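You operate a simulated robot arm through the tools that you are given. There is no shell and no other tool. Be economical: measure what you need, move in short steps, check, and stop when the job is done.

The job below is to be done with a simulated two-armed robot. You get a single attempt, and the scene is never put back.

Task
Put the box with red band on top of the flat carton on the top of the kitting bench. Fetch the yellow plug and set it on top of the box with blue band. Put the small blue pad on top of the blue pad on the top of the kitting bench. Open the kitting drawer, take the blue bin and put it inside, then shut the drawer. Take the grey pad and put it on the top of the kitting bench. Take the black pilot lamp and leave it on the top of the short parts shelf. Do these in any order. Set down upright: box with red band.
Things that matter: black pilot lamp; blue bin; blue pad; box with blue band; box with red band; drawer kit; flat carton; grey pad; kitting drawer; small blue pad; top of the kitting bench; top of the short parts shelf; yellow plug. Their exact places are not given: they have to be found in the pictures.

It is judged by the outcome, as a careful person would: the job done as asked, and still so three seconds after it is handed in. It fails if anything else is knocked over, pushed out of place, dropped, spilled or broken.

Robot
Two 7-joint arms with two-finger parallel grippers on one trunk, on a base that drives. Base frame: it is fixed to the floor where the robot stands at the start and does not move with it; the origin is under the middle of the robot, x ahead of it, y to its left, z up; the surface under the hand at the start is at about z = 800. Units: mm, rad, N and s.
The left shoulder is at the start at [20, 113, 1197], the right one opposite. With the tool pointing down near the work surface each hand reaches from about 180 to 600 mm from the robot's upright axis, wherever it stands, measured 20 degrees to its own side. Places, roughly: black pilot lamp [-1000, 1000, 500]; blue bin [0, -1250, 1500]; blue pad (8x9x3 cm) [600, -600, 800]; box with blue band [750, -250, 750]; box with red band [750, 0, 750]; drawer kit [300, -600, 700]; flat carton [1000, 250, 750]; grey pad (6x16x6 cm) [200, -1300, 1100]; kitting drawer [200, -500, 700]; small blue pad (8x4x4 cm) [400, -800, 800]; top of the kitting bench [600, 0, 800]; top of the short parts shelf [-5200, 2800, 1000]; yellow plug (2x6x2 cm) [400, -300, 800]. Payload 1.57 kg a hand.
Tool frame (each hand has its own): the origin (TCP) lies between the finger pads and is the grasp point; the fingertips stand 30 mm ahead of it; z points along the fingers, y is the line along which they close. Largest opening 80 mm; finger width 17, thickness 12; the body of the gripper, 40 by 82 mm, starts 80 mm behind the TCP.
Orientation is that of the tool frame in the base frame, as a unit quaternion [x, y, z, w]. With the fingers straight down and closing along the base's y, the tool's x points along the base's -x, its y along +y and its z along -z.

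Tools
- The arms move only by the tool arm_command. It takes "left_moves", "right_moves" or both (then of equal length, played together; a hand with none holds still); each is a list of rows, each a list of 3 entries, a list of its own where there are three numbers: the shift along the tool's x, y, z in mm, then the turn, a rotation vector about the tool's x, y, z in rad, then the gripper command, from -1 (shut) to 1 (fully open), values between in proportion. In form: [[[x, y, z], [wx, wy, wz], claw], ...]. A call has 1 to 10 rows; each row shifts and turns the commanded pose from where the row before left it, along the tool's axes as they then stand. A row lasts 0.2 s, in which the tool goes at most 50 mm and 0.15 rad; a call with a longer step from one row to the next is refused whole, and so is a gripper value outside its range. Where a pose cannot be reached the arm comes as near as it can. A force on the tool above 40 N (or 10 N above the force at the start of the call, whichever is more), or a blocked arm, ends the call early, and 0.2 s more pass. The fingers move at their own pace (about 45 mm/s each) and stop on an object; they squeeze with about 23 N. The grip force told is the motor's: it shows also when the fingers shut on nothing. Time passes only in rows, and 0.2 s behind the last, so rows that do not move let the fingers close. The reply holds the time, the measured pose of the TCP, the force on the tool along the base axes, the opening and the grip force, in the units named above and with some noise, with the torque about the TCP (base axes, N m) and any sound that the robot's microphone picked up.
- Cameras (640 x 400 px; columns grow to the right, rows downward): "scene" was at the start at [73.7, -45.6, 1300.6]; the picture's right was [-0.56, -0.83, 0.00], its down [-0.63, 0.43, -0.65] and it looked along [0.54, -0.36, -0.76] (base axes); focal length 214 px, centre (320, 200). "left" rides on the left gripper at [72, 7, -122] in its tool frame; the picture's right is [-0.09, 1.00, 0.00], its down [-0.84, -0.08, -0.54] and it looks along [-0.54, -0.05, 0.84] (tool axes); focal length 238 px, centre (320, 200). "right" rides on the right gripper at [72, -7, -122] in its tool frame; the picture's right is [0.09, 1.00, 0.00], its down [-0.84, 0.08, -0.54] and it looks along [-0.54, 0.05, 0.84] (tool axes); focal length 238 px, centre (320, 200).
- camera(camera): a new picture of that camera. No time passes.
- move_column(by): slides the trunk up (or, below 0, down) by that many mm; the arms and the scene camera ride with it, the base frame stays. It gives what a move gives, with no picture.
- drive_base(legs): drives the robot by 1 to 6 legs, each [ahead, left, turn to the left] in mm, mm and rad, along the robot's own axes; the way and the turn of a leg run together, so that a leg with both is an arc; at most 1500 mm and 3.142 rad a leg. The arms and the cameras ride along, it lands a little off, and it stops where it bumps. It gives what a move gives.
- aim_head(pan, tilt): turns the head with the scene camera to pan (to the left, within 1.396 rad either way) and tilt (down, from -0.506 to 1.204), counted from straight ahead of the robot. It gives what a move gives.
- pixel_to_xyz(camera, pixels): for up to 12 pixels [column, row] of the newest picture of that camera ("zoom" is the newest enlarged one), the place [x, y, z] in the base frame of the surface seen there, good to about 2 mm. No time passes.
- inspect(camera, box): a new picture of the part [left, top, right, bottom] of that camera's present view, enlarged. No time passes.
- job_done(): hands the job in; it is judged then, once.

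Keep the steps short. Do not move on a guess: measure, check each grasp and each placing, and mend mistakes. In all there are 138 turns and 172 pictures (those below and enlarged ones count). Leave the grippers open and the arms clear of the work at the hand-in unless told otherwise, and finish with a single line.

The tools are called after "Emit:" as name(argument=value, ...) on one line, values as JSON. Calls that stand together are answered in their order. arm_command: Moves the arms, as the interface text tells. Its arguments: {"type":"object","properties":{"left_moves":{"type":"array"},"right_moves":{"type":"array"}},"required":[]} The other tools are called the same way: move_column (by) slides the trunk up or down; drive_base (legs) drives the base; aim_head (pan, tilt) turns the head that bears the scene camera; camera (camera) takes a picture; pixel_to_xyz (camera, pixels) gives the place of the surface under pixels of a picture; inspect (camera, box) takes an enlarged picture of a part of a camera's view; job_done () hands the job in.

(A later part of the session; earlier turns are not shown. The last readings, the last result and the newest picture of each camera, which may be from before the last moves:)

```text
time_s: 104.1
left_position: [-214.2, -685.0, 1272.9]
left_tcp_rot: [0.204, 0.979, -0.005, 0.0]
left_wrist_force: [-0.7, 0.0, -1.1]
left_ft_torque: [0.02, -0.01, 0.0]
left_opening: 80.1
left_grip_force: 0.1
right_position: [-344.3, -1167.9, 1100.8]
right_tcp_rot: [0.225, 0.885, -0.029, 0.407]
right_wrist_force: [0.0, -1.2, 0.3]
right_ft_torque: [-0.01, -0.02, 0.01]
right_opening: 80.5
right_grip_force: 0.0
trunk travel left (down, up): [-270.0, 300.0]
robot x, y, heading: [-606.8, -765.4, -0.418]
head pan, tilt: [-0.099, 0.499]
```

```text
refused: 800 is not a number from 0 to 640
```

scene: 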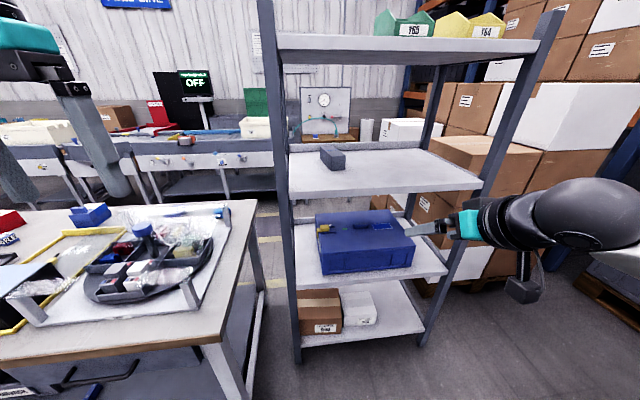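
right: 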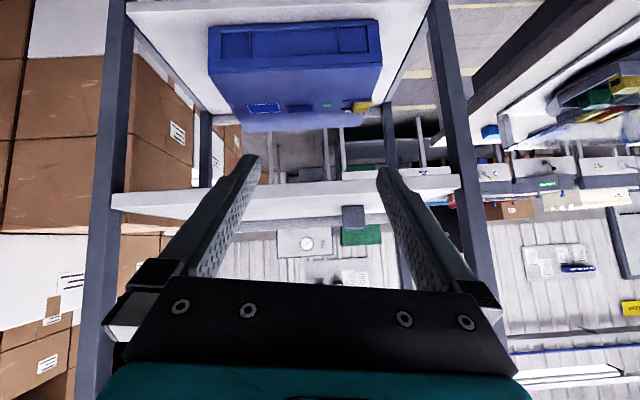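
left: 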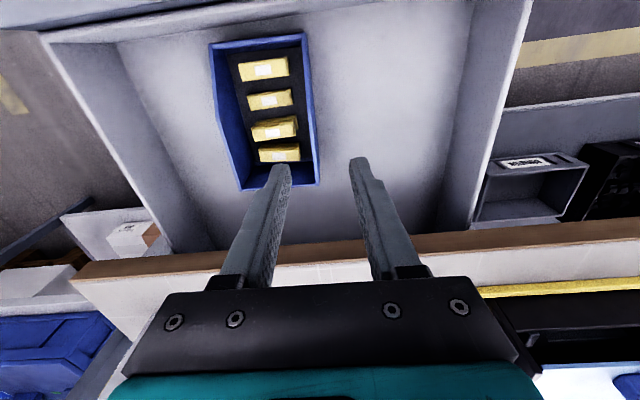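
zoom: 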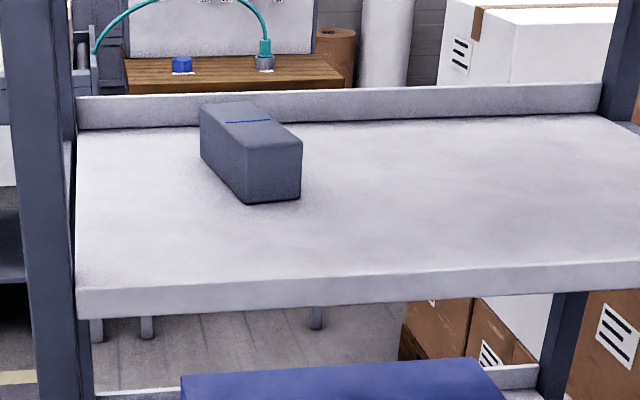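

Emit:
pixel_to_xyz(camera="zoom", pixels=[[208, 112], [248, 107], [240, 150], [292, 142], [268, 180], [250, 198], [295, 190], [230, 210], [310, 205], [100, 280], [60, 250], [225, 165]])

```text
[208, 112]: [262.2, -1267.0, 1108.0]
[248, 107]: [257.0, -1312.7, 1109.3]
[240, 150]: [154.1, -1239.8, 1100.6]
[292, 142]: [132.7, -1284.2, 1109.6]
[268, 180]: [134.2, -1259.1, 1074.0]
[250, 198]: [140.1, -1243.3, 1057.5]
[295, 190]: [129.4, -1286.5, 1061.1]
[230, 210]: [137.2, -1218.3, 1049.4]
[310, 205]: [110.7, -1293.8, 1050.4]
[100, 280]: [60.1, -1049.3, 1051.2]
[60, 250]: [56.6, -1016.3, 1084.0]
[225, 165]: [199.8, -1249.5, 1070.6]
```

Grey pad: top z≈1109.5 on shelf 1050, long axis at yaw ≈ −0.235, front face mid ≈ (135,−1265). Turn to that heading, raise the hand 60 and approach.

Emit:
arm_command(right_moves=[[[-21, 0, -21], [0, 0, 0], 1], [[-21, 0, -21], [0, 0, 0], 1]])

Emit:
drive_base(legs=[[0, 0, 0.18], [0, -113, 0], [300, 0, 0]])

Emit:
camera(camera="scene")

Emit:
camera(camera="right")

```text
time_s: 104.7
left_position: [-213.7, -685.2, 1271.5]
left_tcp_rot: [0.203, 0.979, -0.007, 0.0]
left_wrist_force: [-0.5, -0.1, 0.5]
left_ft_torque: [0.02, -0.03, -0.01]
left_opening: 80.0
left_grip_force: 0.0
right_position: [-350.7, -1173.0, 1161.6]
right_tcp_rot: [0.225, 0.885, -0.029, 0.407]
right_wrist_force: [-0.6, -0.3, 0.0]
right_ft_torque: [-0.04, -0.02, -0.02]
right_opening: 79.8
right_grip_force: 0.2
trunk travel left (down, up): [-270.0, 300.0]
robot x, y, heading: [-611.7, -765.7, -0.415]
head pan, tilt: [-0.099, 0.499]
```

```text
time_s: 108.2
left_position: [31.1, -793.8, 1272.8]
left_tcp_rot: [0.113, 0.994, -0.006, 0.001]
left_wrist_force: [0.2, -0.5, 0.2]
left_ft_torque: [-0.03, 0.02, -0.01]
left_opening: 80.1
left_grip_force: 0.1
right_position: [-15.3, -1298.9, 1161.8]
right_tcp_rot: [0.143, 0.902, 0.008, 0.408]
right_wrist_force: [0.5, 0.0, 0.1]
right_ft_torque: [0.01, -0.01, 0.02]
right_opening: 79.7
right_grip_force: 0.1
trunk travel left (down, up): [-270.0, 300.0]
robot x, y, heading: [-339.4, -945.3, -0.231]
head pan, tilt: [-0.099, 0.499]
```

```text
117 pictures are left
```

scene: 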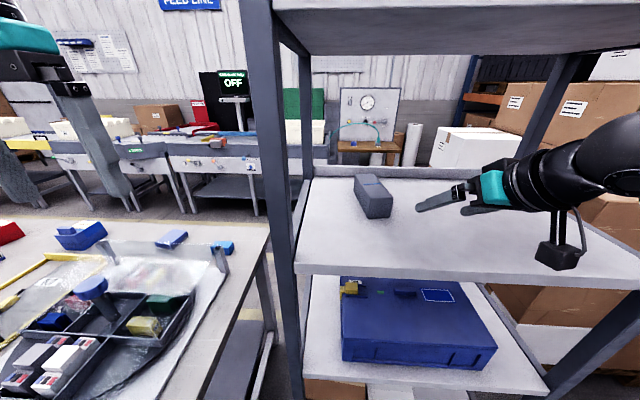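

```text
116 pictures are left
```

right: 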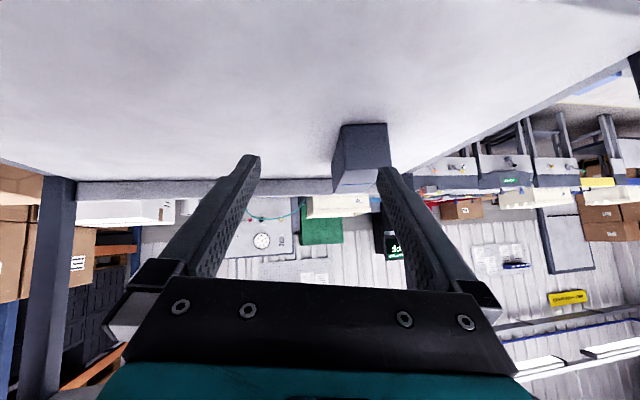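

Emit:
pixel_to_xyz(camera="scene", pixels=[[555, 262], [540, 210], [500, 190], [440, 200], [600, 180], [620, 130], [360, 190], [385, 205], [560, 20], [330, 8]])

Emit:
arm_command(right_moves=[[[0, 0, 0], [0.07, 0.04, -0.114], 1], [[0, 34, 0], [0, 0, 0], 1], [[0, 34, 0], [0, 0, 0], 1]])

```text
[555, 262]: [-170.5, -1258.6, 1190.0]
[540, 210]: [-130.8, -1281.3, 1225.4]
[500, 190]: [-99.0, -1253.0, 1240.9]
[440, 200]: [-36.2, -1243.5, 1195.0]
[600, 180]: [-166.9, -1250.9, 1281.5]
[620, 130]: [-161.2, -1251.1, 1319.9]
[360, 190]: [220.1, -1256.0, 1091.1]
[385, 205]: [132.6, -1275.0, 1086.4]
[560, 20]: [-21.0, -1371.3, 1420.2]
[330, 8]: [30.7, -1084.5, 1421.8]
```

```text
time_s: 109.0
left_position: [31.0, -791.9, 1271.6]
left_tcp_rot: [0.113, 0.994, -0.006, 0.001]
left_wrist_force: [-0.1, -0.2, -0.2]
left_ft_torque: [-0.02, 0.01, 0.0]
left_opening: 80.2
left_grip_force: 0.0
right_position: [-0.2, -1231.1, 1159.0]
right_tcp_rot: [0.105, 0.916, -0.044, 0.385]
right_wrist_force: [0.8, 0.8, 0.3]
right_ft_torque: [-0.01, 0.01, -0.05]
right_opening: 80.0
right_grip_force: 0.1
trunk travel left (down, up): [-270.0, 300.0]
robot x, y, heading: [-347.7, -942.0, -0.23]
head pan, tilt: [-0.099, 0.499]
```

Orientation is now square to the pad. Drive in 150 and check.

Emit:
drive_base(legs=[[150, 0, 0]])

Emit:
camera(camera="right")

Emit:
pixel_to_xyz(camera="right", pixels=[[290, 150], [320, 150], [350, 150], [320, 100], [320, 200]])

```text
time_s: 110.4
left_position: [180.0, -827.7, 1272.6]
left_tcp_rot: [0.112, 0.994, -0.007, 0.001]
left_wrist_force: [-0.2, 0.4, -1.4]
left_ft_torque: [0.03, 0.01, 0.03]
left_opening: 80.1
left_grip_force: 0.1
right_position: [150.1, -1265.1, 1159.1]
right_tcp_rot: [0.105, 0.916, -0.044, 0.384]
right_wrist_force: [0.3, 0.0, -0.8]
right_ft_torque: [-0.01, 0.02, 0.01]
right_opening: 80.1
right_grip_force: 0.1
trunk travel left (down, up): [-270.0, 300.0]
robot x, y, heading: [-192.0, -977.7, -0.231]
head pan, tilt: [-0.099, 0.499]
```

```text
115 pictures are left
```

right: 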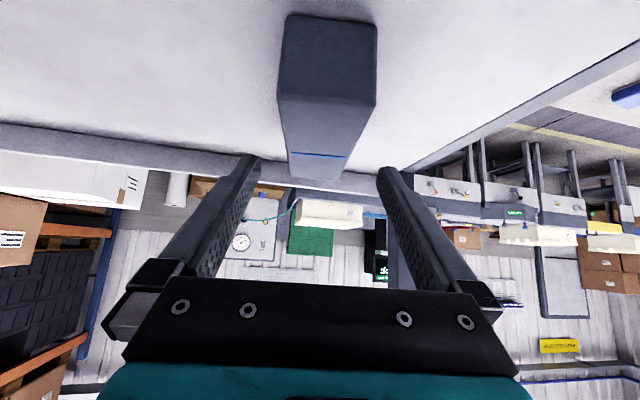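

```text
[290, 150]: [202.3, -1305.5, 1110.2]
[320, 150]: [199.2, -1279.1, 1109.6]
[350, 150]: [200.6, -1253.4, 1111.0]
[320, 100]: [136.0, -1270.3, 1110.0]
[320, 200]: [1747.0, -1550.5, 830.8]
```

Pad is centred between fingers. Move down-forward along the fingers, then close.

Emit:
arm_command(right_moves=[[[5, 0, 29], [0, 0, 0], 1], [[5, 0, 29], [0, 0, 0], 1], [[4, 0, 29], [0, 0, 0], 1], [[0, 0, 0], [0, 0, 0], -1], [[0, 0, 0], [0, 0, 0], -1], [[0, 0, 0], [0, 0, 0], -1]])

Emit:
camera(camera="right")

```text
time_s: 111.8
left_position: [177.4, -826.3, 1272.0]
left_tcp_rot: [0.113, 0.994, -0.006, 0.002]
left_wrist_force: [0.8, 0.3, 0.2]
left_ft_torque: [0.02, 0.02, -0.01]
left_opening: 80.1
left_grip_force: 0.1
right_position: [200.5, -1279.4, 1089.8]
right_tcp_rot: [0.105, 0.916, -0.044, 0.385]
right_wrist_force: [0.9, -0.4, -0.2]
right_ft_torque: [0.0, -0.05, 0.06]
right_opening: 59.3
right_grip_force: 23.0
trunk travel left (down, up): [-270.0, 300.0]
robot x, y, heading: [-199.0, -975.5, -0.229]
head pan, tilt: [-0.099, 0.499]
```

```text
114 pictures are left
```

right: 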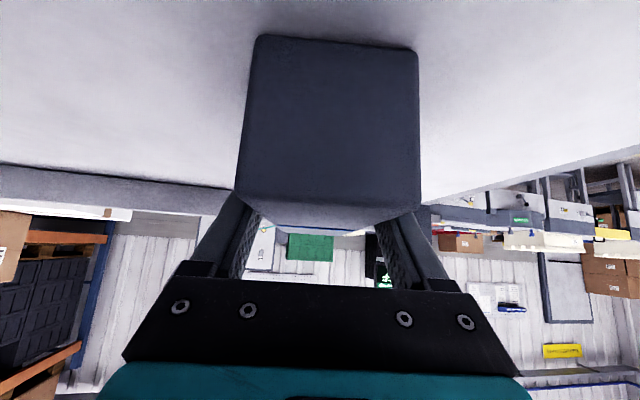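

Gripped at 59 mm. Lift 40 mm and read.

Emit:
arm_command(right_moves=[[[-14, 0, -14], [0, 0, 0], -1], [[-14, 0, -14], [0, 0, 0], -1], [[-14, 0, -14], [0, 0, 0], -1]])

Emit:
camera(camera="scene")

```text
time_s: 112.6
left_position: [177.2, -828.2, 1272.6]
left_tcp_rot: [0.111, 0.994, -0.005, 0.001]
left_wrist_force: [0.5, -0.6, 0.9]
left_ft_torque: [0.0, 0.03, 0.02]
left_opening: 79.9
left_grip_force: 0.0
right_position: [199.6, -1280.1, 1147.1]
right_tcp_rot: [0.105, 0.916, -0.044, 0.384]
right_wrist_force: [-0.2, 0.4, 0.0]
right_ft_torque: [0.0, 0.01, 0.0]
right_opening: 59.4
right_grip_force: 23.3
trunk travel left (down, up): [-270.0, 300.0]
robot x, y, heading: [-197.3, -978.2, -0.228]
head pan, tilt: [-0.099, 0.499]
```

```text
113 pictures are left
```

scene: 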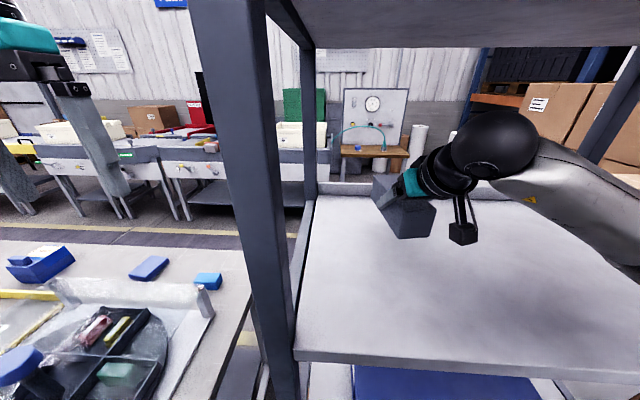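

Pad lifted. Back out, square up to the bench, drive left and look for a free spot.

Emit:
drive_base(legs=[[-550, 0, 0], [0, 0, -0.17], [0, 1150, 0]])

Emit:
aim_head(pan=0.0, tilt=0.75)

Emit:
camera(camera="scene")

```text
time_s: 121.8
left_position: [138.9, 269.4, 1272.7]
left_tcp_rot: [0.207, 0.978, -0.006, 0.001]
left_wrist_force: [0.6, 0.1, 0.8]
left_ft_torque: [-0.03, 0.02, 0.0]
left_opening: 79.7
left_grip_force: 0.0
right_position: [72.0, -178.8, 1147.3]
right_tcp_rot: [0.193, 0.902, -0.081, 0.378]
right_wrist_force: [0.0, 0.2, 0.1]
right_ft_torque: [0.02, 0.01, 0.01]
right_opening: 59.7
right_grip_force: 22.4
trunk travel left (down, up): [-270.0, 300.0]
robot x, y, heading: [-256.5, 193.2, -0.422]
head pan, tilt: [-0.099, 0.499]
```

```text
time_s: 122.6
left_position: [139.7, 269.8, 1272.4]
left_tcp_rot: [0.208, 0.978, -0.006, 0.001]
left_wrist_force: [-0.1, -0.2, 0.7]
left_ft_torque: [-0.03, -0.01, 0.02]
left_opening: 80.0
left_grip_force: 0.0
right_position: [72.5, -179.8, 1147.3]
right_tcp_rot: [0.192, 0.902, -0.08, 0.379]
right_wrist_force: [-0.5, -0.5, -1.0]
right_ft_torque: [0.02, 0.01, 0.01]
right_opening: 59.5
right_grip_force: 23.2
trunk travel left (down, up): [-270.0, 300.0]
robot x, y, heading: [-256.9, 192.6, -0.424]
head pan, tilt: [0.0, 0.75]
```

```text
112 pictures are left
```

scene: 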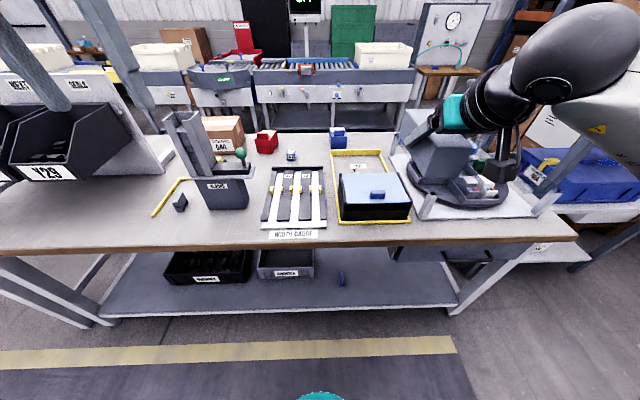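

Emit:
pixel_to_xyz(camera="scene", pixels=[[60, 220], [110, 200], [130, 235], [90, 240], [155, 212], [180, 185], [130, 170], [40, 180], [100, 215], [240, 225], [180, 205], [20, 150]])

Emit:
inspect(camera="scene", box=[0, 60, 260, 260])

```text
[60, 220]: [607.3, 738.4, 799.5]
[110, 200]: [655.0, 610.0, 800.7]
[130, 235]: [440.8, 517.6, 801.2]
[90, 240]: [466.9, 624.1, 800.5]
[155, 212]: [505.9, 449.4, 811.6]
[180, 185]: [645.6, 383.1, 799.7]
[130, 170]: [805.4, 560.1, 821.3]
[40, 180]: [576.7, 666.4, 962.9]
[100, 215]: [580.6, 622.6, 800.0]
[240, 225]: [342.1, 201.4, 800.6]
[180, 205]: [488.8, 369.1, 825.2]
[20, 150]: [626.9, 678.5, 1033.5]
```

```text
2.00 times, centred on (130, 160) of scene
```

zoom: 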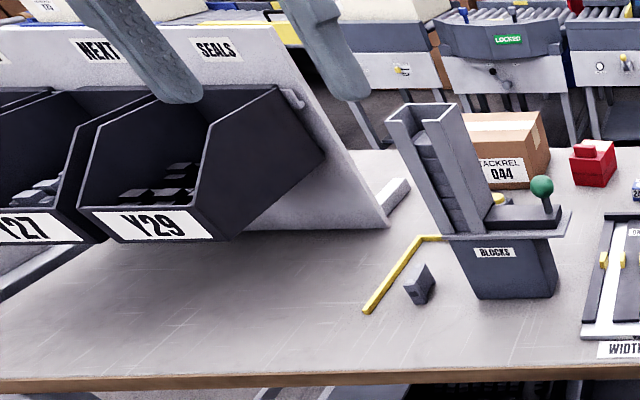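

Emit:
pixel_to_xyz(camera="zoom", pixels=[[230, 238], [320, 155], [215, 215], [275, 90], [385, 225], [370, 310], [420, 300], [480, 298], [550, 295], [585, 335], [300, 360], [250, 330]])

```text
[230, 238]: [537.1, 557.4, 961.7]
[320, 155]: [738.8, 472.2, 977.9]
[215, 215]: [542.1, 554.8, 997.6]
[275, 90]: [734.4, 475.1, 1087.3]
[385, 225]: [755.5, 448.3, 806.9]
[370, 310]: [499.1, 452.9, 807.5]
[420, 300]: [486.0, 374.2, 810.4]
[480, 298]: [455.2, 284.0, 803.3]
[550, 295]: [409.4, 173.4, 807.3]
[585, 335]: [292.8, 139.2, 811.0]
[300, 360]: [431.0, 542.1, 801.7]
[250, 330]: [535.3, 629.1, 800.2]
```

Emit:
pixel_to_xyz(camera="scene", pixels=[[100, 320], [60, 298], [20, 270], [5, 290], [100, 312], [20, 330]])

Emit:
aim_head(pan=0.7, tilt=0.6)

Emit:
camera(camera="scene")

```text
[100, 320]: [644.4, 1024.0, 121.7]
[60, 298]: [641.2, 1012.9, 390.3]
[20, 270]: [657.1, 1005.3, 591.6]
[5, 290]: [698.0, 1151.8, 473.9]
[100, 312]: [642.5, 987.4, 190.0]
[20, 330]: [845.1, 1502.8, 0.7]
```

```text
time_s: 123.7
left_position: [140.0, 268.9, 1272.7]
left_tcp_rot: [0.208, 0.978, -0.006, 0.001]
left_wrist_force: [-0.1, -0.3, -0.7]
left_ft_torque: [-0.01, 0.01, 0.01]
left_opening: 79.9
left_grip_force: 0.0
right_position: [72.1, -179.9, 1147.3]
right_tcp_rot: [0.193, 0.902, -0.081, 0.378]
right_wrist_force: [-0.7, -0.8, -0.6]
right_ft_torque: [0.03, 0.01, -0.01]
right_opening: 59.5
right_grip_force: 22.9
trunk travel left (down, up): [-270.0, 300.0]
robot x, y, heading: [-256.0, 191.8, -0.422]
head pan, tilt: [0.7, 0.6]
```

```text
110 pictures are left
```

scene: 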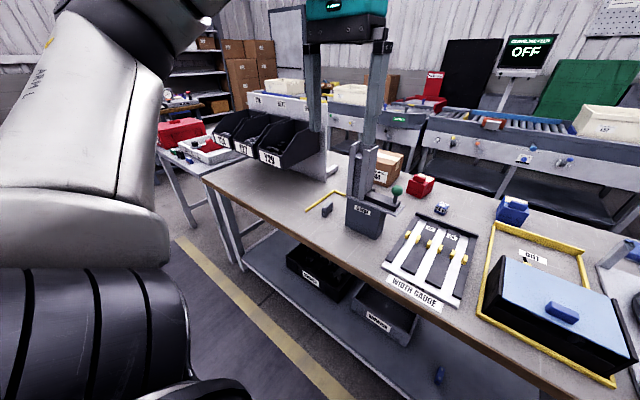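

Free bench area lies left of the yellow angle (u≈665, n≈285). Pull the left hand back, then drive there.

Emit:
arm_command(left_moves=[[[40, 0, 0], [0, 0, 0], 1], [[40, 0, 0], [0, 0, 0], 1]])

Emit:
drive_base(legs=[[0, 790, 0], [100, 0, 0]])

Emit:
aim_head(pan=-0.1, tilt=0.8)

Emit:
camera(camera="scene")

```text
time_s: 124.2
left_position: [64.4, 302.6, 1273.5]
left_tcp_rot: [0.208, 0.978, -0.007, 0.001]
left_wrist_force: [0.4, 0.3, 0.4]
left_ft_torque: [0.0, 0.01, -0.01]
left_opening: 79.9
left_grip_force: 0.1
right_position: [72.0, -178.4, 1147.5]
right_tcp_rot: [0.193, 0.902, -0.081, 0.378]
right_wrist_force: [-0.5, 0.2, 0.3]
right_ft_torque: [0.0, 0.01, 0.02]
right_opening: 59.6
right_grip_force: 23.2
trunk travel left (down, up): [-270.0, 300.0]
robot x, y, heading: [-249.5, 187.4, -0.418]
head pan, tilt: [0.7, 0.6]
```

```text
time_s: 129.1
left_position: [474.9, 954.3, 1274.6]
left_tcp_rot: [0.214, 0.977, -0.006, -0.001]
left_wrist_force: [1.3, -0.3, -0.2]
left_ft_torque: [0.05, 0.04, 0.0]
left_opening: 80.1
left_grip_force: 0.0
right_position: [475.7, 470.1, 1146.5]
right_tcp_rot: [0.197, 0.901, -0.082, 0.378]
right_wrist_force: [0.5, 0.8, -0.6]
right_ft_torque: [0.02, 0.04, -0.05]
right_opening: 59.7
right_grip_force: 23.2
trunk travel left (down, up): [-270.0, 300.0]
robot x, y, heading: [149.6, 848.6, -0.429]
head pan, tilt: [0.7, 0.6]
```

```text
time_s: 130.2
left_position: [474.1, 952.2, 1273.7]
left_tcp_rot: [0.214, 0.977, -0.007, 0.0]
left_wrist_force: [0.1, 1.0, 0.3]
left_ft_torque: [0.01, 0.0, 0.02]
left_opening: 80.1
left_grip_force: 0.2
right_position: [474.9, 470.3, 1146.7]
right_tcp_rot: [0.198, 0.901, -0.083, 0.378]
right_wrist_force: [-1.2, 0.3, 0.1]
right_ft_torque: [0.01, 0.01, 0.01]
right_opening: 59.5
right_grip_force: 22.8
trunk travel left (down, up): [-270.0, 300.0]
robot x, y, heading: [149.6, 845.5, -0.433]
head pan, tilt: [-0.099, 0.799]
```

```text
109 pictures are left
```

scene: 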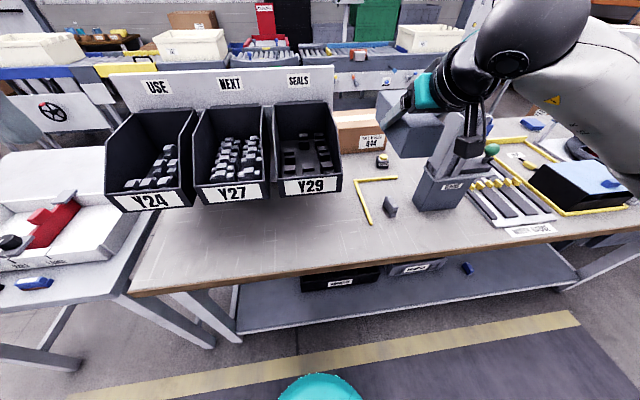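

Emit:
drive_base(legs=[[0, 50, 0.03]])

Emit:
move_column(by=-250)

Emit:
camera(camera="scene")

Emit:
camera(camera="right")

```text
time_s: 131.2
left_position: [490.5, 1010.3, 1273.5]
left_tcp_rot: [0.199, 0.98, -0.006, 0.001]
left_wrist_force: [0.6, 0.2, -0.9]
left_ft_torque: [-0.01, 0.01, 0.02]
left_opening: 79.9
left_grip_force: 0.1
right_position: [507.1, 528.0, 1147.2]
right_tcp_rot: [0.185, 0.903, -0.078, 0.379]
right_wrist_force: [0.0, 1.0, 1.7]
right_ft_torque: [-0.02, 0.05, 0.0]
right_opening: 59.6
right_grip_force: 23.3
trunk travel left (down, up): [-270.0, 300.0]
robot x, y, heading: [170.8, 892.1, -0.403]
head pan, tilt: [-0.099, 0.799]
```

```text
time_s: 133.8
left_position: [490.1, 1010.1, 1024.5]
left_tcp_rot: [0.198, 0.98, -0.007, 0.0]
left_wrist_force: [0.7, -0.1, -0.4]
left_ft_torque: [-0.04, 0.01, 0.01]
left_opening: 80.0
left_grip_force: 0.0
right_position: [506.6, 526.9, 898.0]
right_tcp_rot: [0.184, 0.903, -0.077, 0.38]
right_wrist_force: [-0.2, 1.6, 0.2]
right_ft_torque: [-0.02, 0.0, -0.03]
right_opening: 59.6
right_grip_force: 23.5
trunk travel left (down, up): [-20.0, 550.0]
robot x, y, heading: [169.4, 892.3, -0.405]
head pan, tilt: [-0.099, 0.799]
```

```text
108 pictures are left
```

scene: 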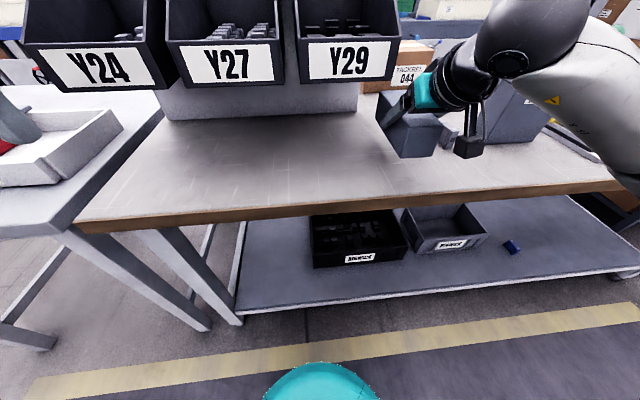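

```text
107 pictures are left
```

right: 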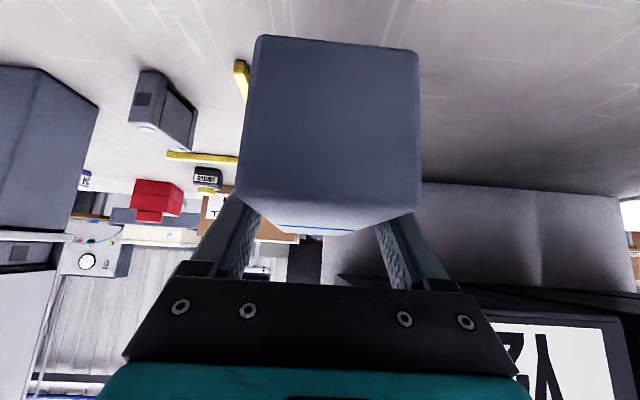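

Pad is over clear bench. Lower 52 mm with slight shift, then feel for contact.

Emit:
arm_command(right_moves=[[[5, -6, 12], [0, 0, 0], -1], [[9, -6, 12], [0, 0, 0], -1], [[9, 0, 10], [0, 0, 0], -1], [[7, 0, 7], [0, 0, 0], -1]])

Emit:
inspect(camera="scene", box=[330, 60, 530, 200])

```text
time_s: 134.8
left_position: [490.0, 1009.0, 1023.6]
left_tcp_rot: [0.198, 0.98, -0.006, 0.002]
left_wrist_force: [0.1, -0.1, -1.2]
left_ft_torque: [0.0, -0.01, -0.03]
left_opening: 79.9
left_grip_force: 0.0
right_position: [511.1, 513.3, 846.6]
right_tcp_rot: [0.184, 0.903, -0.077, 0.38]
right_wrist_force: [-0.1, 0.0, -0.7]
right_ft_torque: [-0.01, -0.01, 0.01]
right_opening: 59.4
right_grip_force: 22.6
trunk travel left (down, up): [-20.0, 550.0]
robot x, y, heading: [167.4, 892.0, -0.405]
head pan, tilt: [-0.099, 0.799]
```

```text
2.86 times, centred on (430, 130) of scene
```

zoom: 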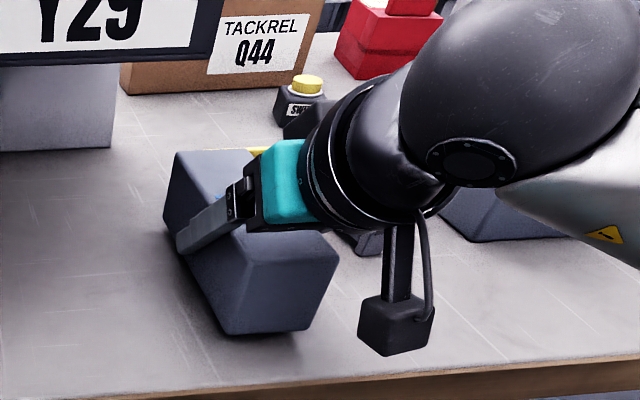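

Emit:
arm_command(right_moves=[[[2, 0, 2], [0, 0, 0], -1], [[2, 0, 2], [0, 0, 0], -1]])

Emit:
pixel_to_xyz(camera="zoom", pixels=[[225, 330], [305, 325], [180, 215], [320, 240], [180, 160], [260, 260], [395, 345], [470, 190], [560, 210]])

```text
time_s: 135.4
left_position: [491.0, 1008.8, 1023.9]
left_tcp_rot: [0.199, 0.98, -0.006, 0.001]
left_wrist_force: [0.3, -0.9, 0.4]
left_ft_torque: [0.0, 0.03, 0.02]
left_opening: 79.7
left_grip_force: 0.0
right_position: [509.5, 510.9, 842.0]
right_tcp_rot: [0.183, 0.904, -0.077, 0.379]
right_wrist_force: [0.1, -0.8, -1.2]
right_ft_torque: [-0.01, -0.02, 0.05]
right_opening: 59.3
right_grip_force: 23.1
trunk travel left (down, up): [-20.0, 550.0]
robot x, y, heading: [169.9, 894.5, -0.402]
head pan, tilt: [-0.099, 0.799]
```

```text
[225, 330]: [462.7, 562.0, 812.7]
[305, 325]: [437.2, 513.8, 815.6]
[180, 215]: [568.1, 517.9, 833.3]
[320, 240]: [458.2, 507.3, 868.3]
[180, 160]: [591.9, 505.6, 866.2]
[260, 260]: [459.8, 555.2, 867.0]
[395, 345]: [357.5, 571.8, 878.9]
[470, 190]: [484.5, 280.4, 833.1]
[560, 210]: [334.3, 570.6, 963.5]
```

Emit:
arm_command(right_moves=[[[1, 0, 1], [0, 0, 0], -1], [[1, 0, 1], [0, 0, 0], -1], [[1, 0, 1], [0, 0, 0], -1]])

```text
time_s: 136.2
left_position: [490.5, 1009.9, 1024.8]
left_tcp_rot: [0.199, 0.98, -0.007, 0.0]
left_wrist_force: [0.3, 0.0, 0.0]
left_ft_torque: [0.0, 0.05, -0.01]
left_opening: 80.1
left_grip_force: 0.0
right_position: [509.8, 512.6, 839.7]
right_tcp_rot: [0.184, 0.902, -0.077, 0.382]
right_wrist_force: [-1.0, -0.4, 9.7]
right_ft_torque: [0.26, 0.71, 0.04]
right_opening: 59.3
right_grip_force: 22.8
trunk travel left (down, up): [-20.0, 550.0]
robot x, y, heading: [173.7, 895.1, -0.4]
head pan, tilt: [-0.099, 0.799]
```

Contact (9.7 N). Open and withdraw along the fingers.

Emit:
arm_command(right_moves=[[[0, 0, 0], [0, 0, 0], 1], [[0, 0, 0], [0, 0, 0], 1], [[0, 0, 0], [0, 0, 0], 1], [[0, 0, -25], [0, 0, 0], 1], [[0, 0, -40], [0, 0, 0], 1], [[0, 0, -40], [0, 0, 0], 1], [[-25, 0, -25], [0, 0, 0], 1]])

Emit:
camera(camera="right")

```text
time_s: 137.8
left_position: [490.5, 1008.7, 1023.3]
left_tcp_rot: [0.198, 0.98, -0.006, 0.0]
left_wrist_force: [0.1, -0.8, 0.6]
left_ft_torque: [-0.01, -0.05, -0.06]
left_opening: 79.9
left_grip_force: 0.1
right_position: [441.1, 540.7, 945.8]
right_tcp_rot: [0.184, 0.904, -0.077, 0.379]
right_wrist_force: [0.9, -0.8, 0.7]
right_ft_torque: [0.01, 0.01, -0.01]
right_opening: 80.0
right_grip_force: 0.0
trunk travel left (down, up): [-20.0, 550.0]
robot x, y, heading: [169.0, 891.1, -0.404]
head pan, tilt: [-0.099, 0.799]
```

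```text
105 pictures are left
```

right: 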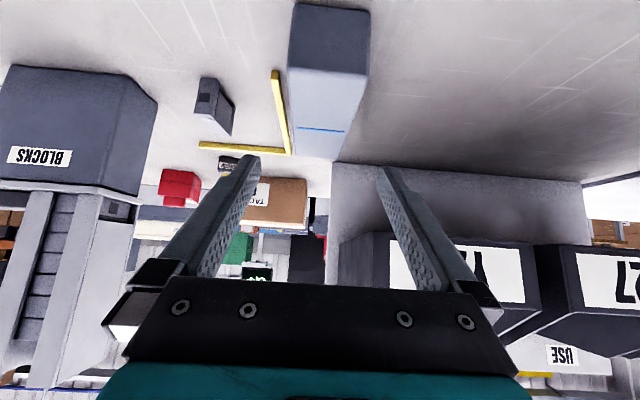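

Grey pad is in place. Now check whether the far side of the bench can be reached: raise the trunk and look left/ahead.

Emit:
drive_base(legs=[[-250, 0, 0]])

Emit:
move_column(by=400)

Emit:
aim_head(pan=0.25, tilt=0.4)

Emit:
camera(camera="scene")

Emit:
aim_head(pan=0.9, tilt=0.4)

Emit:
camera(camera="scene")

```text
time_s: 139.6
left_position: [257.7, 1110.0, 1024.5]
left_tcp_rot: [0.194, 0.981, -0.007, 0.0]
left_wrist_force: [0.2, 0.6, 0.0]
left_ft_torque: [0.03, 0.02, -0.03]
left_opening: 80.2
left_grip_force: 0.0
right_position: [212.9, 640.3, 945.6]
right_tcp_rot: [0.18, 0.905, -0.075, 0.379]
right_wrist_force: [-0.2, -0.3, 0.1]
right_ft_torque: [-0.03, 0.01, -0.03]
right_opening: 80.0
right_grip_force: 0.0
trunk travel left (down, up): [-20.0, 550.0]
robot x, y, heading: [-59.6, 989.4, -0.393]
head pan, tilt: [-0.099, 0.799]
```

```text
time_s: 143.4
left_position: [258.5, 1108.3, 1424.5]
left_tcp_rot: [0.194, 0.981, -0.006, 0.0]
left_wrist_force: [-0.4, -0.6, 0.5]
left_ft_torque: [-0.02, 0.01, -0.04]
left_opening: 80.0
left_grip_force: 0.0
right_position: [211.8, 641.0, 1345.1]
right_tcp_rot: [0.181, 0.904, -0.076, 0.379]
right_wrist_force: [0.3, -0.5, 0.3]
right_ft_torque: [0.03, 0.01, -0.04]
right_opening: 80.2
right_grip_force: 0.0
trunk travel left (down, up): [-420.0, 150.0]
robot x, y, heading: [-61.6, 990.2, -0.399]
head pan, tilt: [-0.099, 0.799]
```

```text
time_s: 144.3
left_position: [257.0, 1108.5, 1423.6]
left_tcp_rot: [0.194, 0.981, -0.006, 0.001]
left_wrist_force: [-0.7, 0.4, 0.8]
left_ft_torque: [-0.01, -0.01, 0.03]
left_opening: 79.8
left_grip_force: 0.0
right_position: [212.4, 640.2, 1345.8]
right_tcp_rot: [0.18, 0.904, -0.075, 0.379]
right_wrist_force: [-0.5, -0.1, 0.2]
right_ft_torque: [0.01, 0.0, 0.01]
right_opening: 80.1
right_grip_force: 0.0
trunk travel left (down, up): [-420.0, 150.0]
robot x, y, heading: [-60.2, 992.1, -0.392]
head pan, tilt: [0.25, 0.4]
```

```text
104 pictures are left
```

scene: 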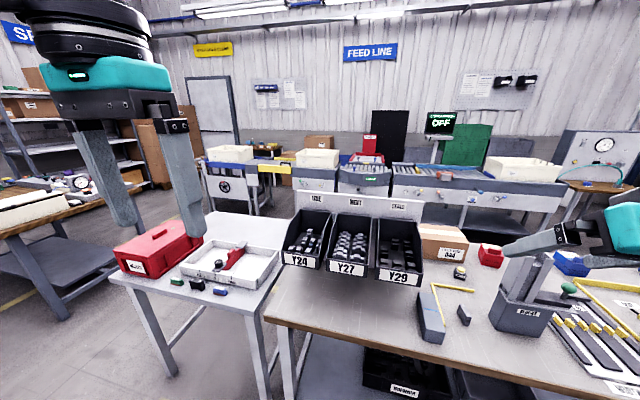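

```text
time_s: 145.3
left_position: [257.8, 1110.3, 1424.5]
left_tcp_rot: [0.195, 0.981, -0.006, 0.001]
left_wrist_force: [-0.4, 0.7, 1.0]
left_ft_torque: [0.03, -0.01, 0.01]
left_opening: 80.0
left_grip_force: 0.1
right_position: [214.0, 640.5, 1344.9]
right_tcp_rot: [0.181, 0.904, -0.076, 0.38]
right_wrist_force: [0.1, 0.6, 0.3]
right_ft_torque: [-0.02, -0.02, 0.01]
right_opening: 79.8
right_grip_force: 0.1
trunk travel left (down, up): [-420.0, 150.0]
robot x, y, heading: [-60.0, 987.6, -0.391]
head pan, tilt: [0.901, 0.4]
```

```text
103 pictures are left
```

scene: 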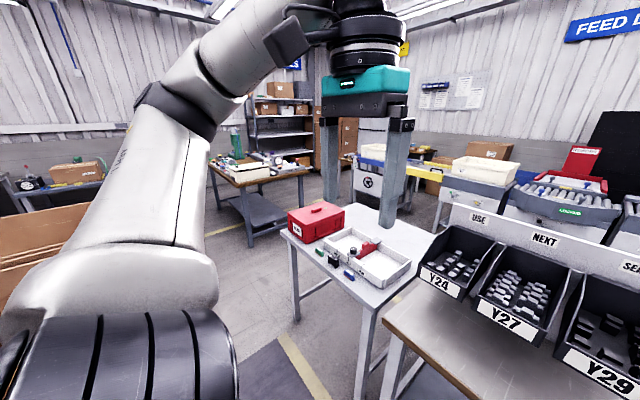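

Emit:
pixel_to_xyz(camera="scene", pixels=[[284, 236], [300, 318], [362, 310], [415, 215], [250, 245], [305, 200], [270, 260], [320, 180], [358, 205], [437, 215], [255, 185], [310, 172]])

```text
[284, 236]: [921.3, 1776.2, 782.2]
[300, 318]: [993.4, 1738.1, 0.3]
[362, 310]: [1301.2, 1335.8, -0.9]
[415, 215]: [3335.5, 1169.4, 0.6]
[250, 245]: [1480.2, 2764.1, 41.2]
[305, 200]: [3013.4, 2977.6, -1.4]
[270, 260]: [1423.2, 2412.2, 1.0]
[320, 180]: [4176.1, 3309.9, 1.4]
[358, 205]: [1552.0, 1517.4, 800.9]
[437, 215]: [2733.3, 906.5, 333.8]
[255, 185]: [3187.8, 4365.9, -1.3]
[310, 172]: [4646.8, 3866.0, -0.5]
```

The far side is reachable around the left side-table (gap u≈2000–3100). First pick the yellow plug with the left hand from the near side: drive right and approach.

Emit:
drive_base(legs=[[0, -1090, 0], [200, 0, 0]])

Emit:
arm_command(left_moves=[[[-40, -20, 0], [0, 0, 0], 0], [[-40, -20, 0], [0, 0, 0], 0], [[-40, -20, 0], [0, 0, 0], 0], [[-40, -20, 0], [0, 0, 0], 0], [[-40, -20, 0], [0, 0, 0], 0]])

Emit:
move_column(by=-270)

Emit:
aim_head(pan=0.0, tilt=0.75)

Emit:
camera(camera="scene")

Emit:
camera(camera="left")

```text
time_s: 152.2
left_position: [-1.9, 6.4, 1424.2]
left_tcp_rot: [0.21, 0.978, -0.006, 0.001]
left_wrist_force: [0.0, -0.6, -0.2]
left_ft_torque: [-0.03, 0.01, -0.03]
left_opening: 80.1
left_grip_force: 0.1
right_position: [-61.4, -460.1, 1344.7]
right_tcp_rot: [0.195, 0.901, -0.081, 0.378]
right_wrist_force: [0.2, -0.1, -1.1]
right_ft_torque: [0.0, 0.0, 0.04]
right_opening: 80.1
right_grip_force: 0.0
trunk travel left (down, up): [-420.0, 150.0]
robot x, y, heading: [-323.6, -100.4, -0.427]
head pan, tilt: [0.901, 0.4]
```

```text
time_s: 153.3
left_position: [138.4, -166.7, 1426.7]
left_tcp_rot: [0.21, 0.978, -0.005, 0.001]
left_wrist_force: [-0.1, -0.3, -0.1]
left_ft_torque: [0.01, -0.02, -0.02]
left_opening: 40.2
left_grip_force: 0.0
right_position: [-60.6, -462.2, 1344.6]
right_tcp_rot: [0.195, 0.901, -0.081, 0.378]
right_wrist_force: [0.0, -1.1, -0.3]
right_ft_torque: [0.02, -0.02, 0.04]
right_opening: 79.9
right_grip_force: 0.0
trunk travel left (down, up): [-420.0, 150.0]
robot x, y, heading: [-325.1, -104.7, -0.426]
head pan, tilt: [0.901, 0.4]
```

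```text
time_s: 156.1
left_position: [139.0, -164.8, 1156.4]
left_tcp_rot: [0.209, 0.978, -0.006, 0.001]
left_wrist_force: [-0.9, -0.3, -0.1]
left_ft_torque: [0.01, 0.03, -0.04]
left_opening: 40.0
left_grip_force: 0.0
right_position: [-61.3, -460.0, 1074.3]
right_tcp_rot: [0.194, 0.901, -0.082, 0.379]
right_wrist_force: [1.2, -0.3, -0.2]
right_ft_torque: [0.03, -0.02, -0.01]
right_opening: 80.2
right_grip_force: 0.0
trunk travel left (down, up): [-150.0, 420.0]
robot x, y, heading: [-322.5, -101.2, -0.429]
head pan, tilt: [0.901, 0.4]
```

```text
time_s: 157.3
left_position: [139.0, -164.5, 1155.9]
left_tcp_rot: [0.21, 0.978, -0.006, 0.0]
left_wrist_force: [-0.2, 1.3, 0.4]
left_ft_torque: [0.0, 0.0, -0.02]
left_opening: 40.0
left_grip_force: 0.1
right_position: [-60.8, -460.2, 1075.2]
right_tcp_rot: [0.195, 0.901, -0.082, 0.378]
right_wrist_force: [-0.3, 0.4, -0.8]
right_ft_torque: [0.02, -0.01, -0.01]
right_opening: 79.9
right_grip_force: 0.0
trunk travel left (down, up): [-150.0, 420.0]
robot x, y, heading: [-320.7, -101.1, -0.424]
head pan, tilt: [0.0, 0.75]
```

```text
102 pictures are left
```

scene: 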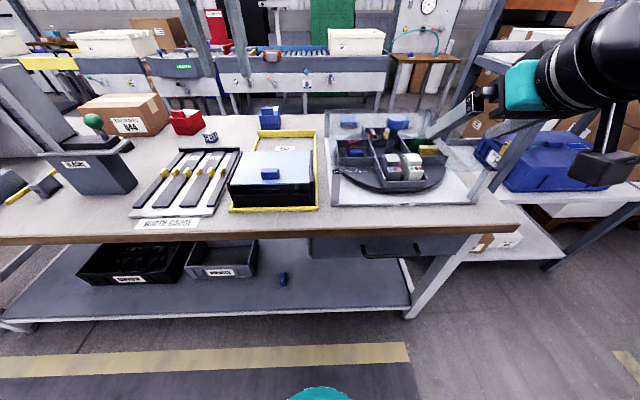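

```text
101 pictures are left
```

left: 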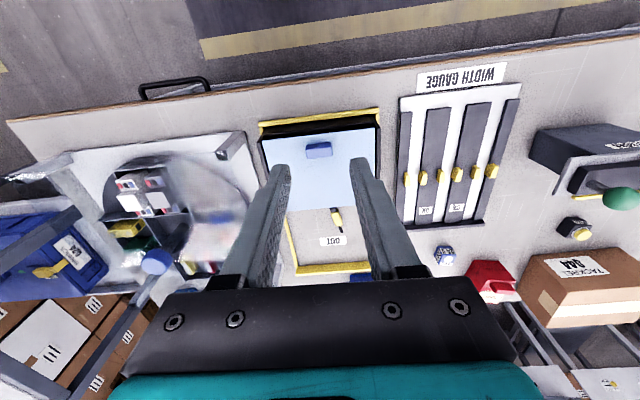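

Emit:
inspect(camera="left", box=[290, 180, 390, 245])

Emit:
pixel_to_xyz(camera="left", pixels=[[336, 210], [338, 220], [341, 230], [330, 240], [352, 200], [352, 180], [290, 215], [320, 150], [330, 205], [320, 266]])

```text
6.15 times, centred on (340, 212) of left
```

zoom: 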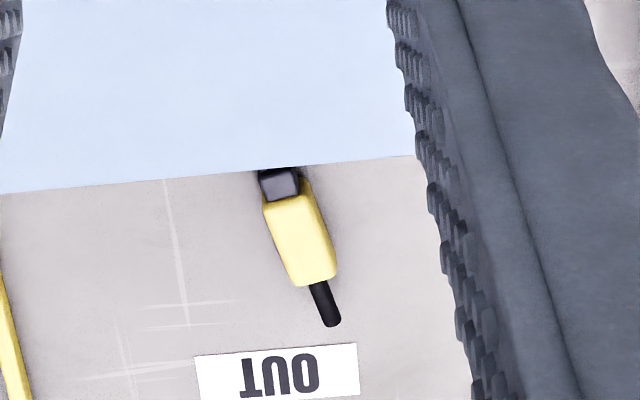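

```text
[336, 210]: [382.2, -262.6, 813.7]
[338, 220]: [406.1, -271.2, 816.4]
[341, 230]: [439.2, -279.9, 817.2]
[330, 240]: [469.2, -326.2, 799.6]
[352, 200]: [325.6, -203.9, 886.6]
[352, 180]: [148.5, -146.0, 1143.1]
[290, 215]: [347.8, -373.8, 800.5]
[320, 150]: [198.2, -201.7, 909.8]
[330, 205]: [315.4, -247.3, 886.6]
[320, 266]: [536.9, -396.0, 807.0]
```

Plug body centre ≈ (404,−270), top z 817, axis yaw ≈ −0.29. Drive in 230 and turn the hand to match.

Emit:
drive_base(legs=[[230, 0, 0]])

Emit:
arm_command(left_moves=[[[-27, 7, 40], [0, 0, 0], 0], [[-27, 6, 40], [0, 0, 0], 0], [[0, 0, 45], [0, 0, -0.133], 0], [[0, 0, 45], [0, 0, 0], 0], [[0, 0, 35], [0, 0, 0], 0]])

Emit:
camera(camera="left")

```text
time_s: 159.0
left_position: [346.4, -254.9, 1155.7]
left_tcp_rot: [0.206, 0.979, -0.007, 0.002]
left_wrist_force: [-0.1, -0.5, -0.5]
left_ft_torque: [-0.01, 0.0, -0.01]
left_opening: 40.1
left_grip_force: 0.1
right_position: [149.3, -551.6, 1075.6]
right_tcp_rot: [0.192, 0.902, -0.08, 0.378]
right_wrist_force: [0.0, -0.1, 0.8]
right_ft_torque: [0.0, 0.0, -0.02]
right_opening: 80.0
right_grip_force: 0.0
trunk travel left (down, up): [-150.0, 420.0]
robot x, y, heading: [-115.0, -196.8, -0.418]
head pan, tilt: [0.0, 0.75]
```

```text
time_s: 160.2
left_position: [396.7, -263.7, 953.2]
left_tcp_rot: [0.14, 0.99, -0.007, 0.0]
left_wrist_force: [-0.2, -0.3, -1.1]
left_ft_torque: [-0.03, 0.0, 0.0]
left_opening: 40.1
left_grip_force: 0.2
right_position: [150.1, -552.4, 1074.9]
right_tcp_rot: [0.193, 0.902, -0.081, 0.378]
right_wrist_force: [0.5, 0.7, -0.1]
right_ft_torque: [0.01, 0.0, -0.02]
right_opening: 80.2
right_grip_force: 0.0
trunk travel left (down, up): [-150.0, 420.0]
robot x, y, heading: [-116.6, -199.2, -0.418]
head pan, tilt: [0.0, 0.75]
```

```text
99 pictures are left
```

left: 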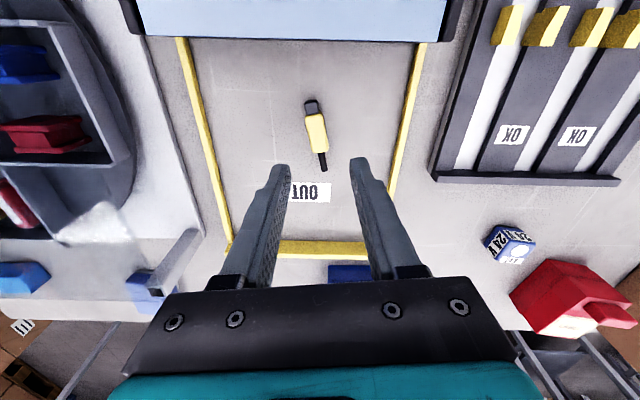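

Emit:
pixel_to_xyz(camera="left", pixels=[[311, 108], [314, 122], [318, 135], [319, 149], [323, 165], [317, 129]])

```text
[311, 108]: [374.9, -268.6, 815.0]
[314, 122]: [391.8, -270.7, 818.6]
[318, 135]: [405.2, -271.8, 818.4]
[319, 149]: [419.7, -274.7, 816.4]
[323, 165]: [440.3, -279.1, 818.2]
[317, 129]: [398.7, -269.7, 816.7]
```

Emit:
arm_command(left_moves=[[[-9, -6, 30], [0, 0, 0], 0], [[0, 0, 30], [0, 0, -0.12], 0], [[0, 0, 30], [0, 0, 0], 0], [[0, 0, 20], [0, 0, 0], 0], [[0, 0, 6], [0, 0, 0], 0]])

Emit:
camera(camera="left")

```text
time_s: 161.4
left_position: [406.3, -276.9, 837.6]
left_tcp_rot: [0.08, 0.997, -0.006, 0.001]
left_wrist_force: [-0.3, -0.2, -0.6]
left_ft_torque: [-0.04, -0.01, -0.02]
left_opening: 40.1
left_grip_force: 0.0
right_position: [148.5, -551.8, 1075.1]
right_tcp_rot: [0.192, 0.902, -0.081, 0.379]
right_wrist_force: [-0.2, -0.4, 0.2]
right_ft_torque: [-0.05, 0.04, -0.01]
right_opening: 80.1
right_grip_force: 0.2
trunk travel left (down, up): [-150.0, 420.0]
robot x, y, heading: [-115.4, -194.7, -0.415]
head pan, tilt: [0.0, 0.75]
```

```text
98 pictures are left
```

left: 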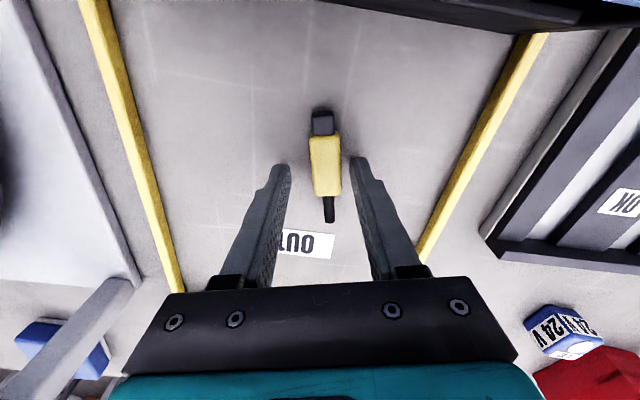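

Well aligned. Lower 5 mm and close.

Emit:
arm_command(left_moves=[[[0, 2, 5], [0, 0, 0], 0], [[0, 0, 0], [0, 0, 0], -1], [[0, 0, 0], [0, 0, 0], -1], [[0, 0, 0], [0, 0, 0], -1], [[0, 0, -30], [0, 0, 0], -1], [[0, 0, -40], [0, 0, 0], -1]])

Emit:
camera(camera="left")

```text
time_s: 162.8
left_position: [409.5, -273.2, 902.7]
left_tcp_rot: [0.081, 0.997, -0.005, -0.001]
left_wrist_force: [0.2, 0.4, -0.3]
left_ft_torque: [-0.03, 0.01, 0.02]
left_opening: 18.9
left_grip_force: 23.1
right_position: [149.3, -551.7, 1074.7]
right_tcp_rot: [0.192, 0.902, -0.081, 0.379]
right_wrist_force: [-0.4, -0.2, 0.1]
right_ft_torque: [0.01, 0.04, 0.01]
right_opening: 80.0
right_grip_force: 0.0
trunk travel left (down, up): [-150.0, 420.0]
robot x, y, heading: [-119.7, -192.4, -0.42]
head pan, tilt: [0.0, 0.75]
```

```text
97 pictures are left
```

left: 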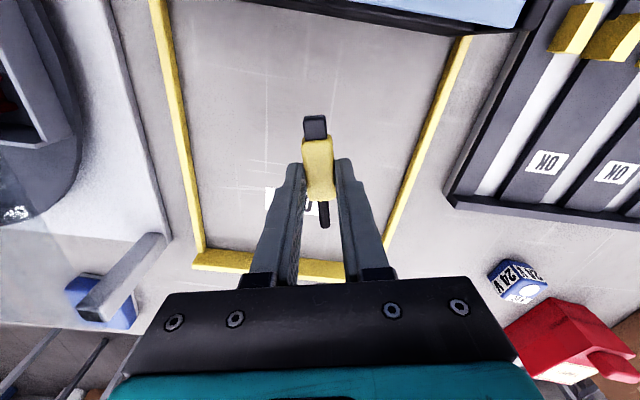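

Plug is held. Raise it and drive around: back, left past the side table, and turn about.

Emit:
arm_command(left_moves=[[[0, 0, -45], [0, 0, 0], -1], [[0, 0, -45], [0, 0, 0], -1], [[20, 0, -45], [0, 0, 0], -1], [[20, 0, -45], [0, 0, 0], -1], [[20, 0, -45], [0, 0, 0], -1]])

Emit:
drive_base(legs=[[-450, 0, 0], [0, 0, 0.02], [0, 1350, 0], [0, 1330, 0]])

Emit:
aim_head(pan=-0.2, tilt=0.4)

Emit:
camera(camera="scene")

```text
time_s: 164.0
left_position: [344.3, -259.5, 1128.5]
left_tcp_rot: [0.081, 0.997, -0.006, -0.001]
left_wrist_force: [0.3, 0.0, -0.2]
left_ft_torque: [-0.01, 0.01, 0.02]
left_opening: 19.0
left_grip_force: 22.7
right_position: [148.5, -550.8, 1074.6]
right_tcp_rot: [0.192, 0.902, -0.08, 0.379]
right_wrist_force: [0.2, 0.5, -0.7]
right_ft_torque: [-0.01, 0.0, -0.02]
right_opening: 79.9
right_grip_force: 0.1
trunk travel left (down, up): [-150.0, 420.0]
robot x, y, heading: [-114.7, -197.4, -0.418]
head pan, tilt: [0.0, 0.75]
```

```text
time_s: 179.7
left_position: [952.1, 2419.1, 1127.2]
left_tcp_rot: [0.067, 0.998, -0.006, 0.0]
left_wrist_force: [-0.3, 0.2, -0.9]
left_ft_torque: [-0.03, 0.03, 0.0]
left_opening: 18.8
left_grip_force: 22.9
right_position: [765.1, 2121.1, 1074.9]
right_tcp_rot: [0.179, 0.904, -0.075, 0.38]
right_wrist_force: [-0.1, -0.6, 0.6]
right_ft_torque: [0.0, -0.01, 0.0]
right_opening: 80.2
right_grip_force: 0.0
trunk travel left (down, up): [-150.0, 420.0]
robot x, y, heading: [491.7, 2470.1, -0.392]
head pan, tilt: [0.0, 0.75]
```

```text
time_s: 180.5
left_position: [951.5, 2417.7, 1126.4]
left_tcp_rot: [0.067, 0.998, -0.006, 0.0]
left_wrist_force: [0.1, -0.4, -0.3]
left_ft_torque: [-0.02, 0.0, -0.01]
left_opening: 18.7
left_grip_force: 22.9
right_position: [764.4, 2121.5, 1075.3]
right_tcp_rot: [0.179, 0.904, -0.075, 0.38]
right_wrist_force: [0.4, 0.6, -0.3]
right_ft_torque: [0.02, 0.0, -0.03]
right_opening: 80.2
right_grip_force: 0.0
trunk travel left (down, up): [-150.0, 420.0]
robot x, y, heading: [486.7, 2473.7, -0.391]
head pan, tilt: [-0.201, 0.4]
```

```text
96 pictures are left
```

scene: 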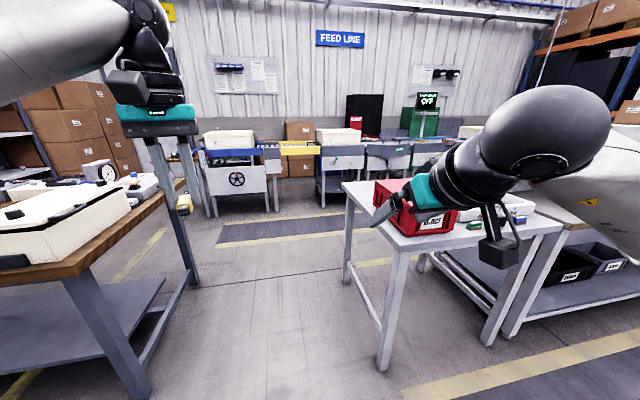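

Emit:
pixel_to_xyz(camera="scene", pixels=[[384, 366], [148, 393], [195, 284], [213, 215], [322, 206], [268, 240], [348, 282], [420, 150], [230, 165], [300, 300]])

```text
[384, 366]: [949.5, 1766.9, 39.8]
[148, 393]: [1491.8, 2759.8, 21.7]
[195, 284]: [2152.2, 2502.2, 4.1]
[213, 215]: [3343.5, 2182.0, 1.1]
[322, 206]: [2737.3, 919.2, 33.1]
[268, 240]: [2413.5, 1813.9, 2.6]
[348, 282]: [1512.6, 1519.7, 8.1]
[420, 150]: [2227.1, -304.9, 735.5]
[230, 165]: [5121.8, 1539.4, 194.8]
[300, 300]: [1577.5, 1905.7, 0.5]
```

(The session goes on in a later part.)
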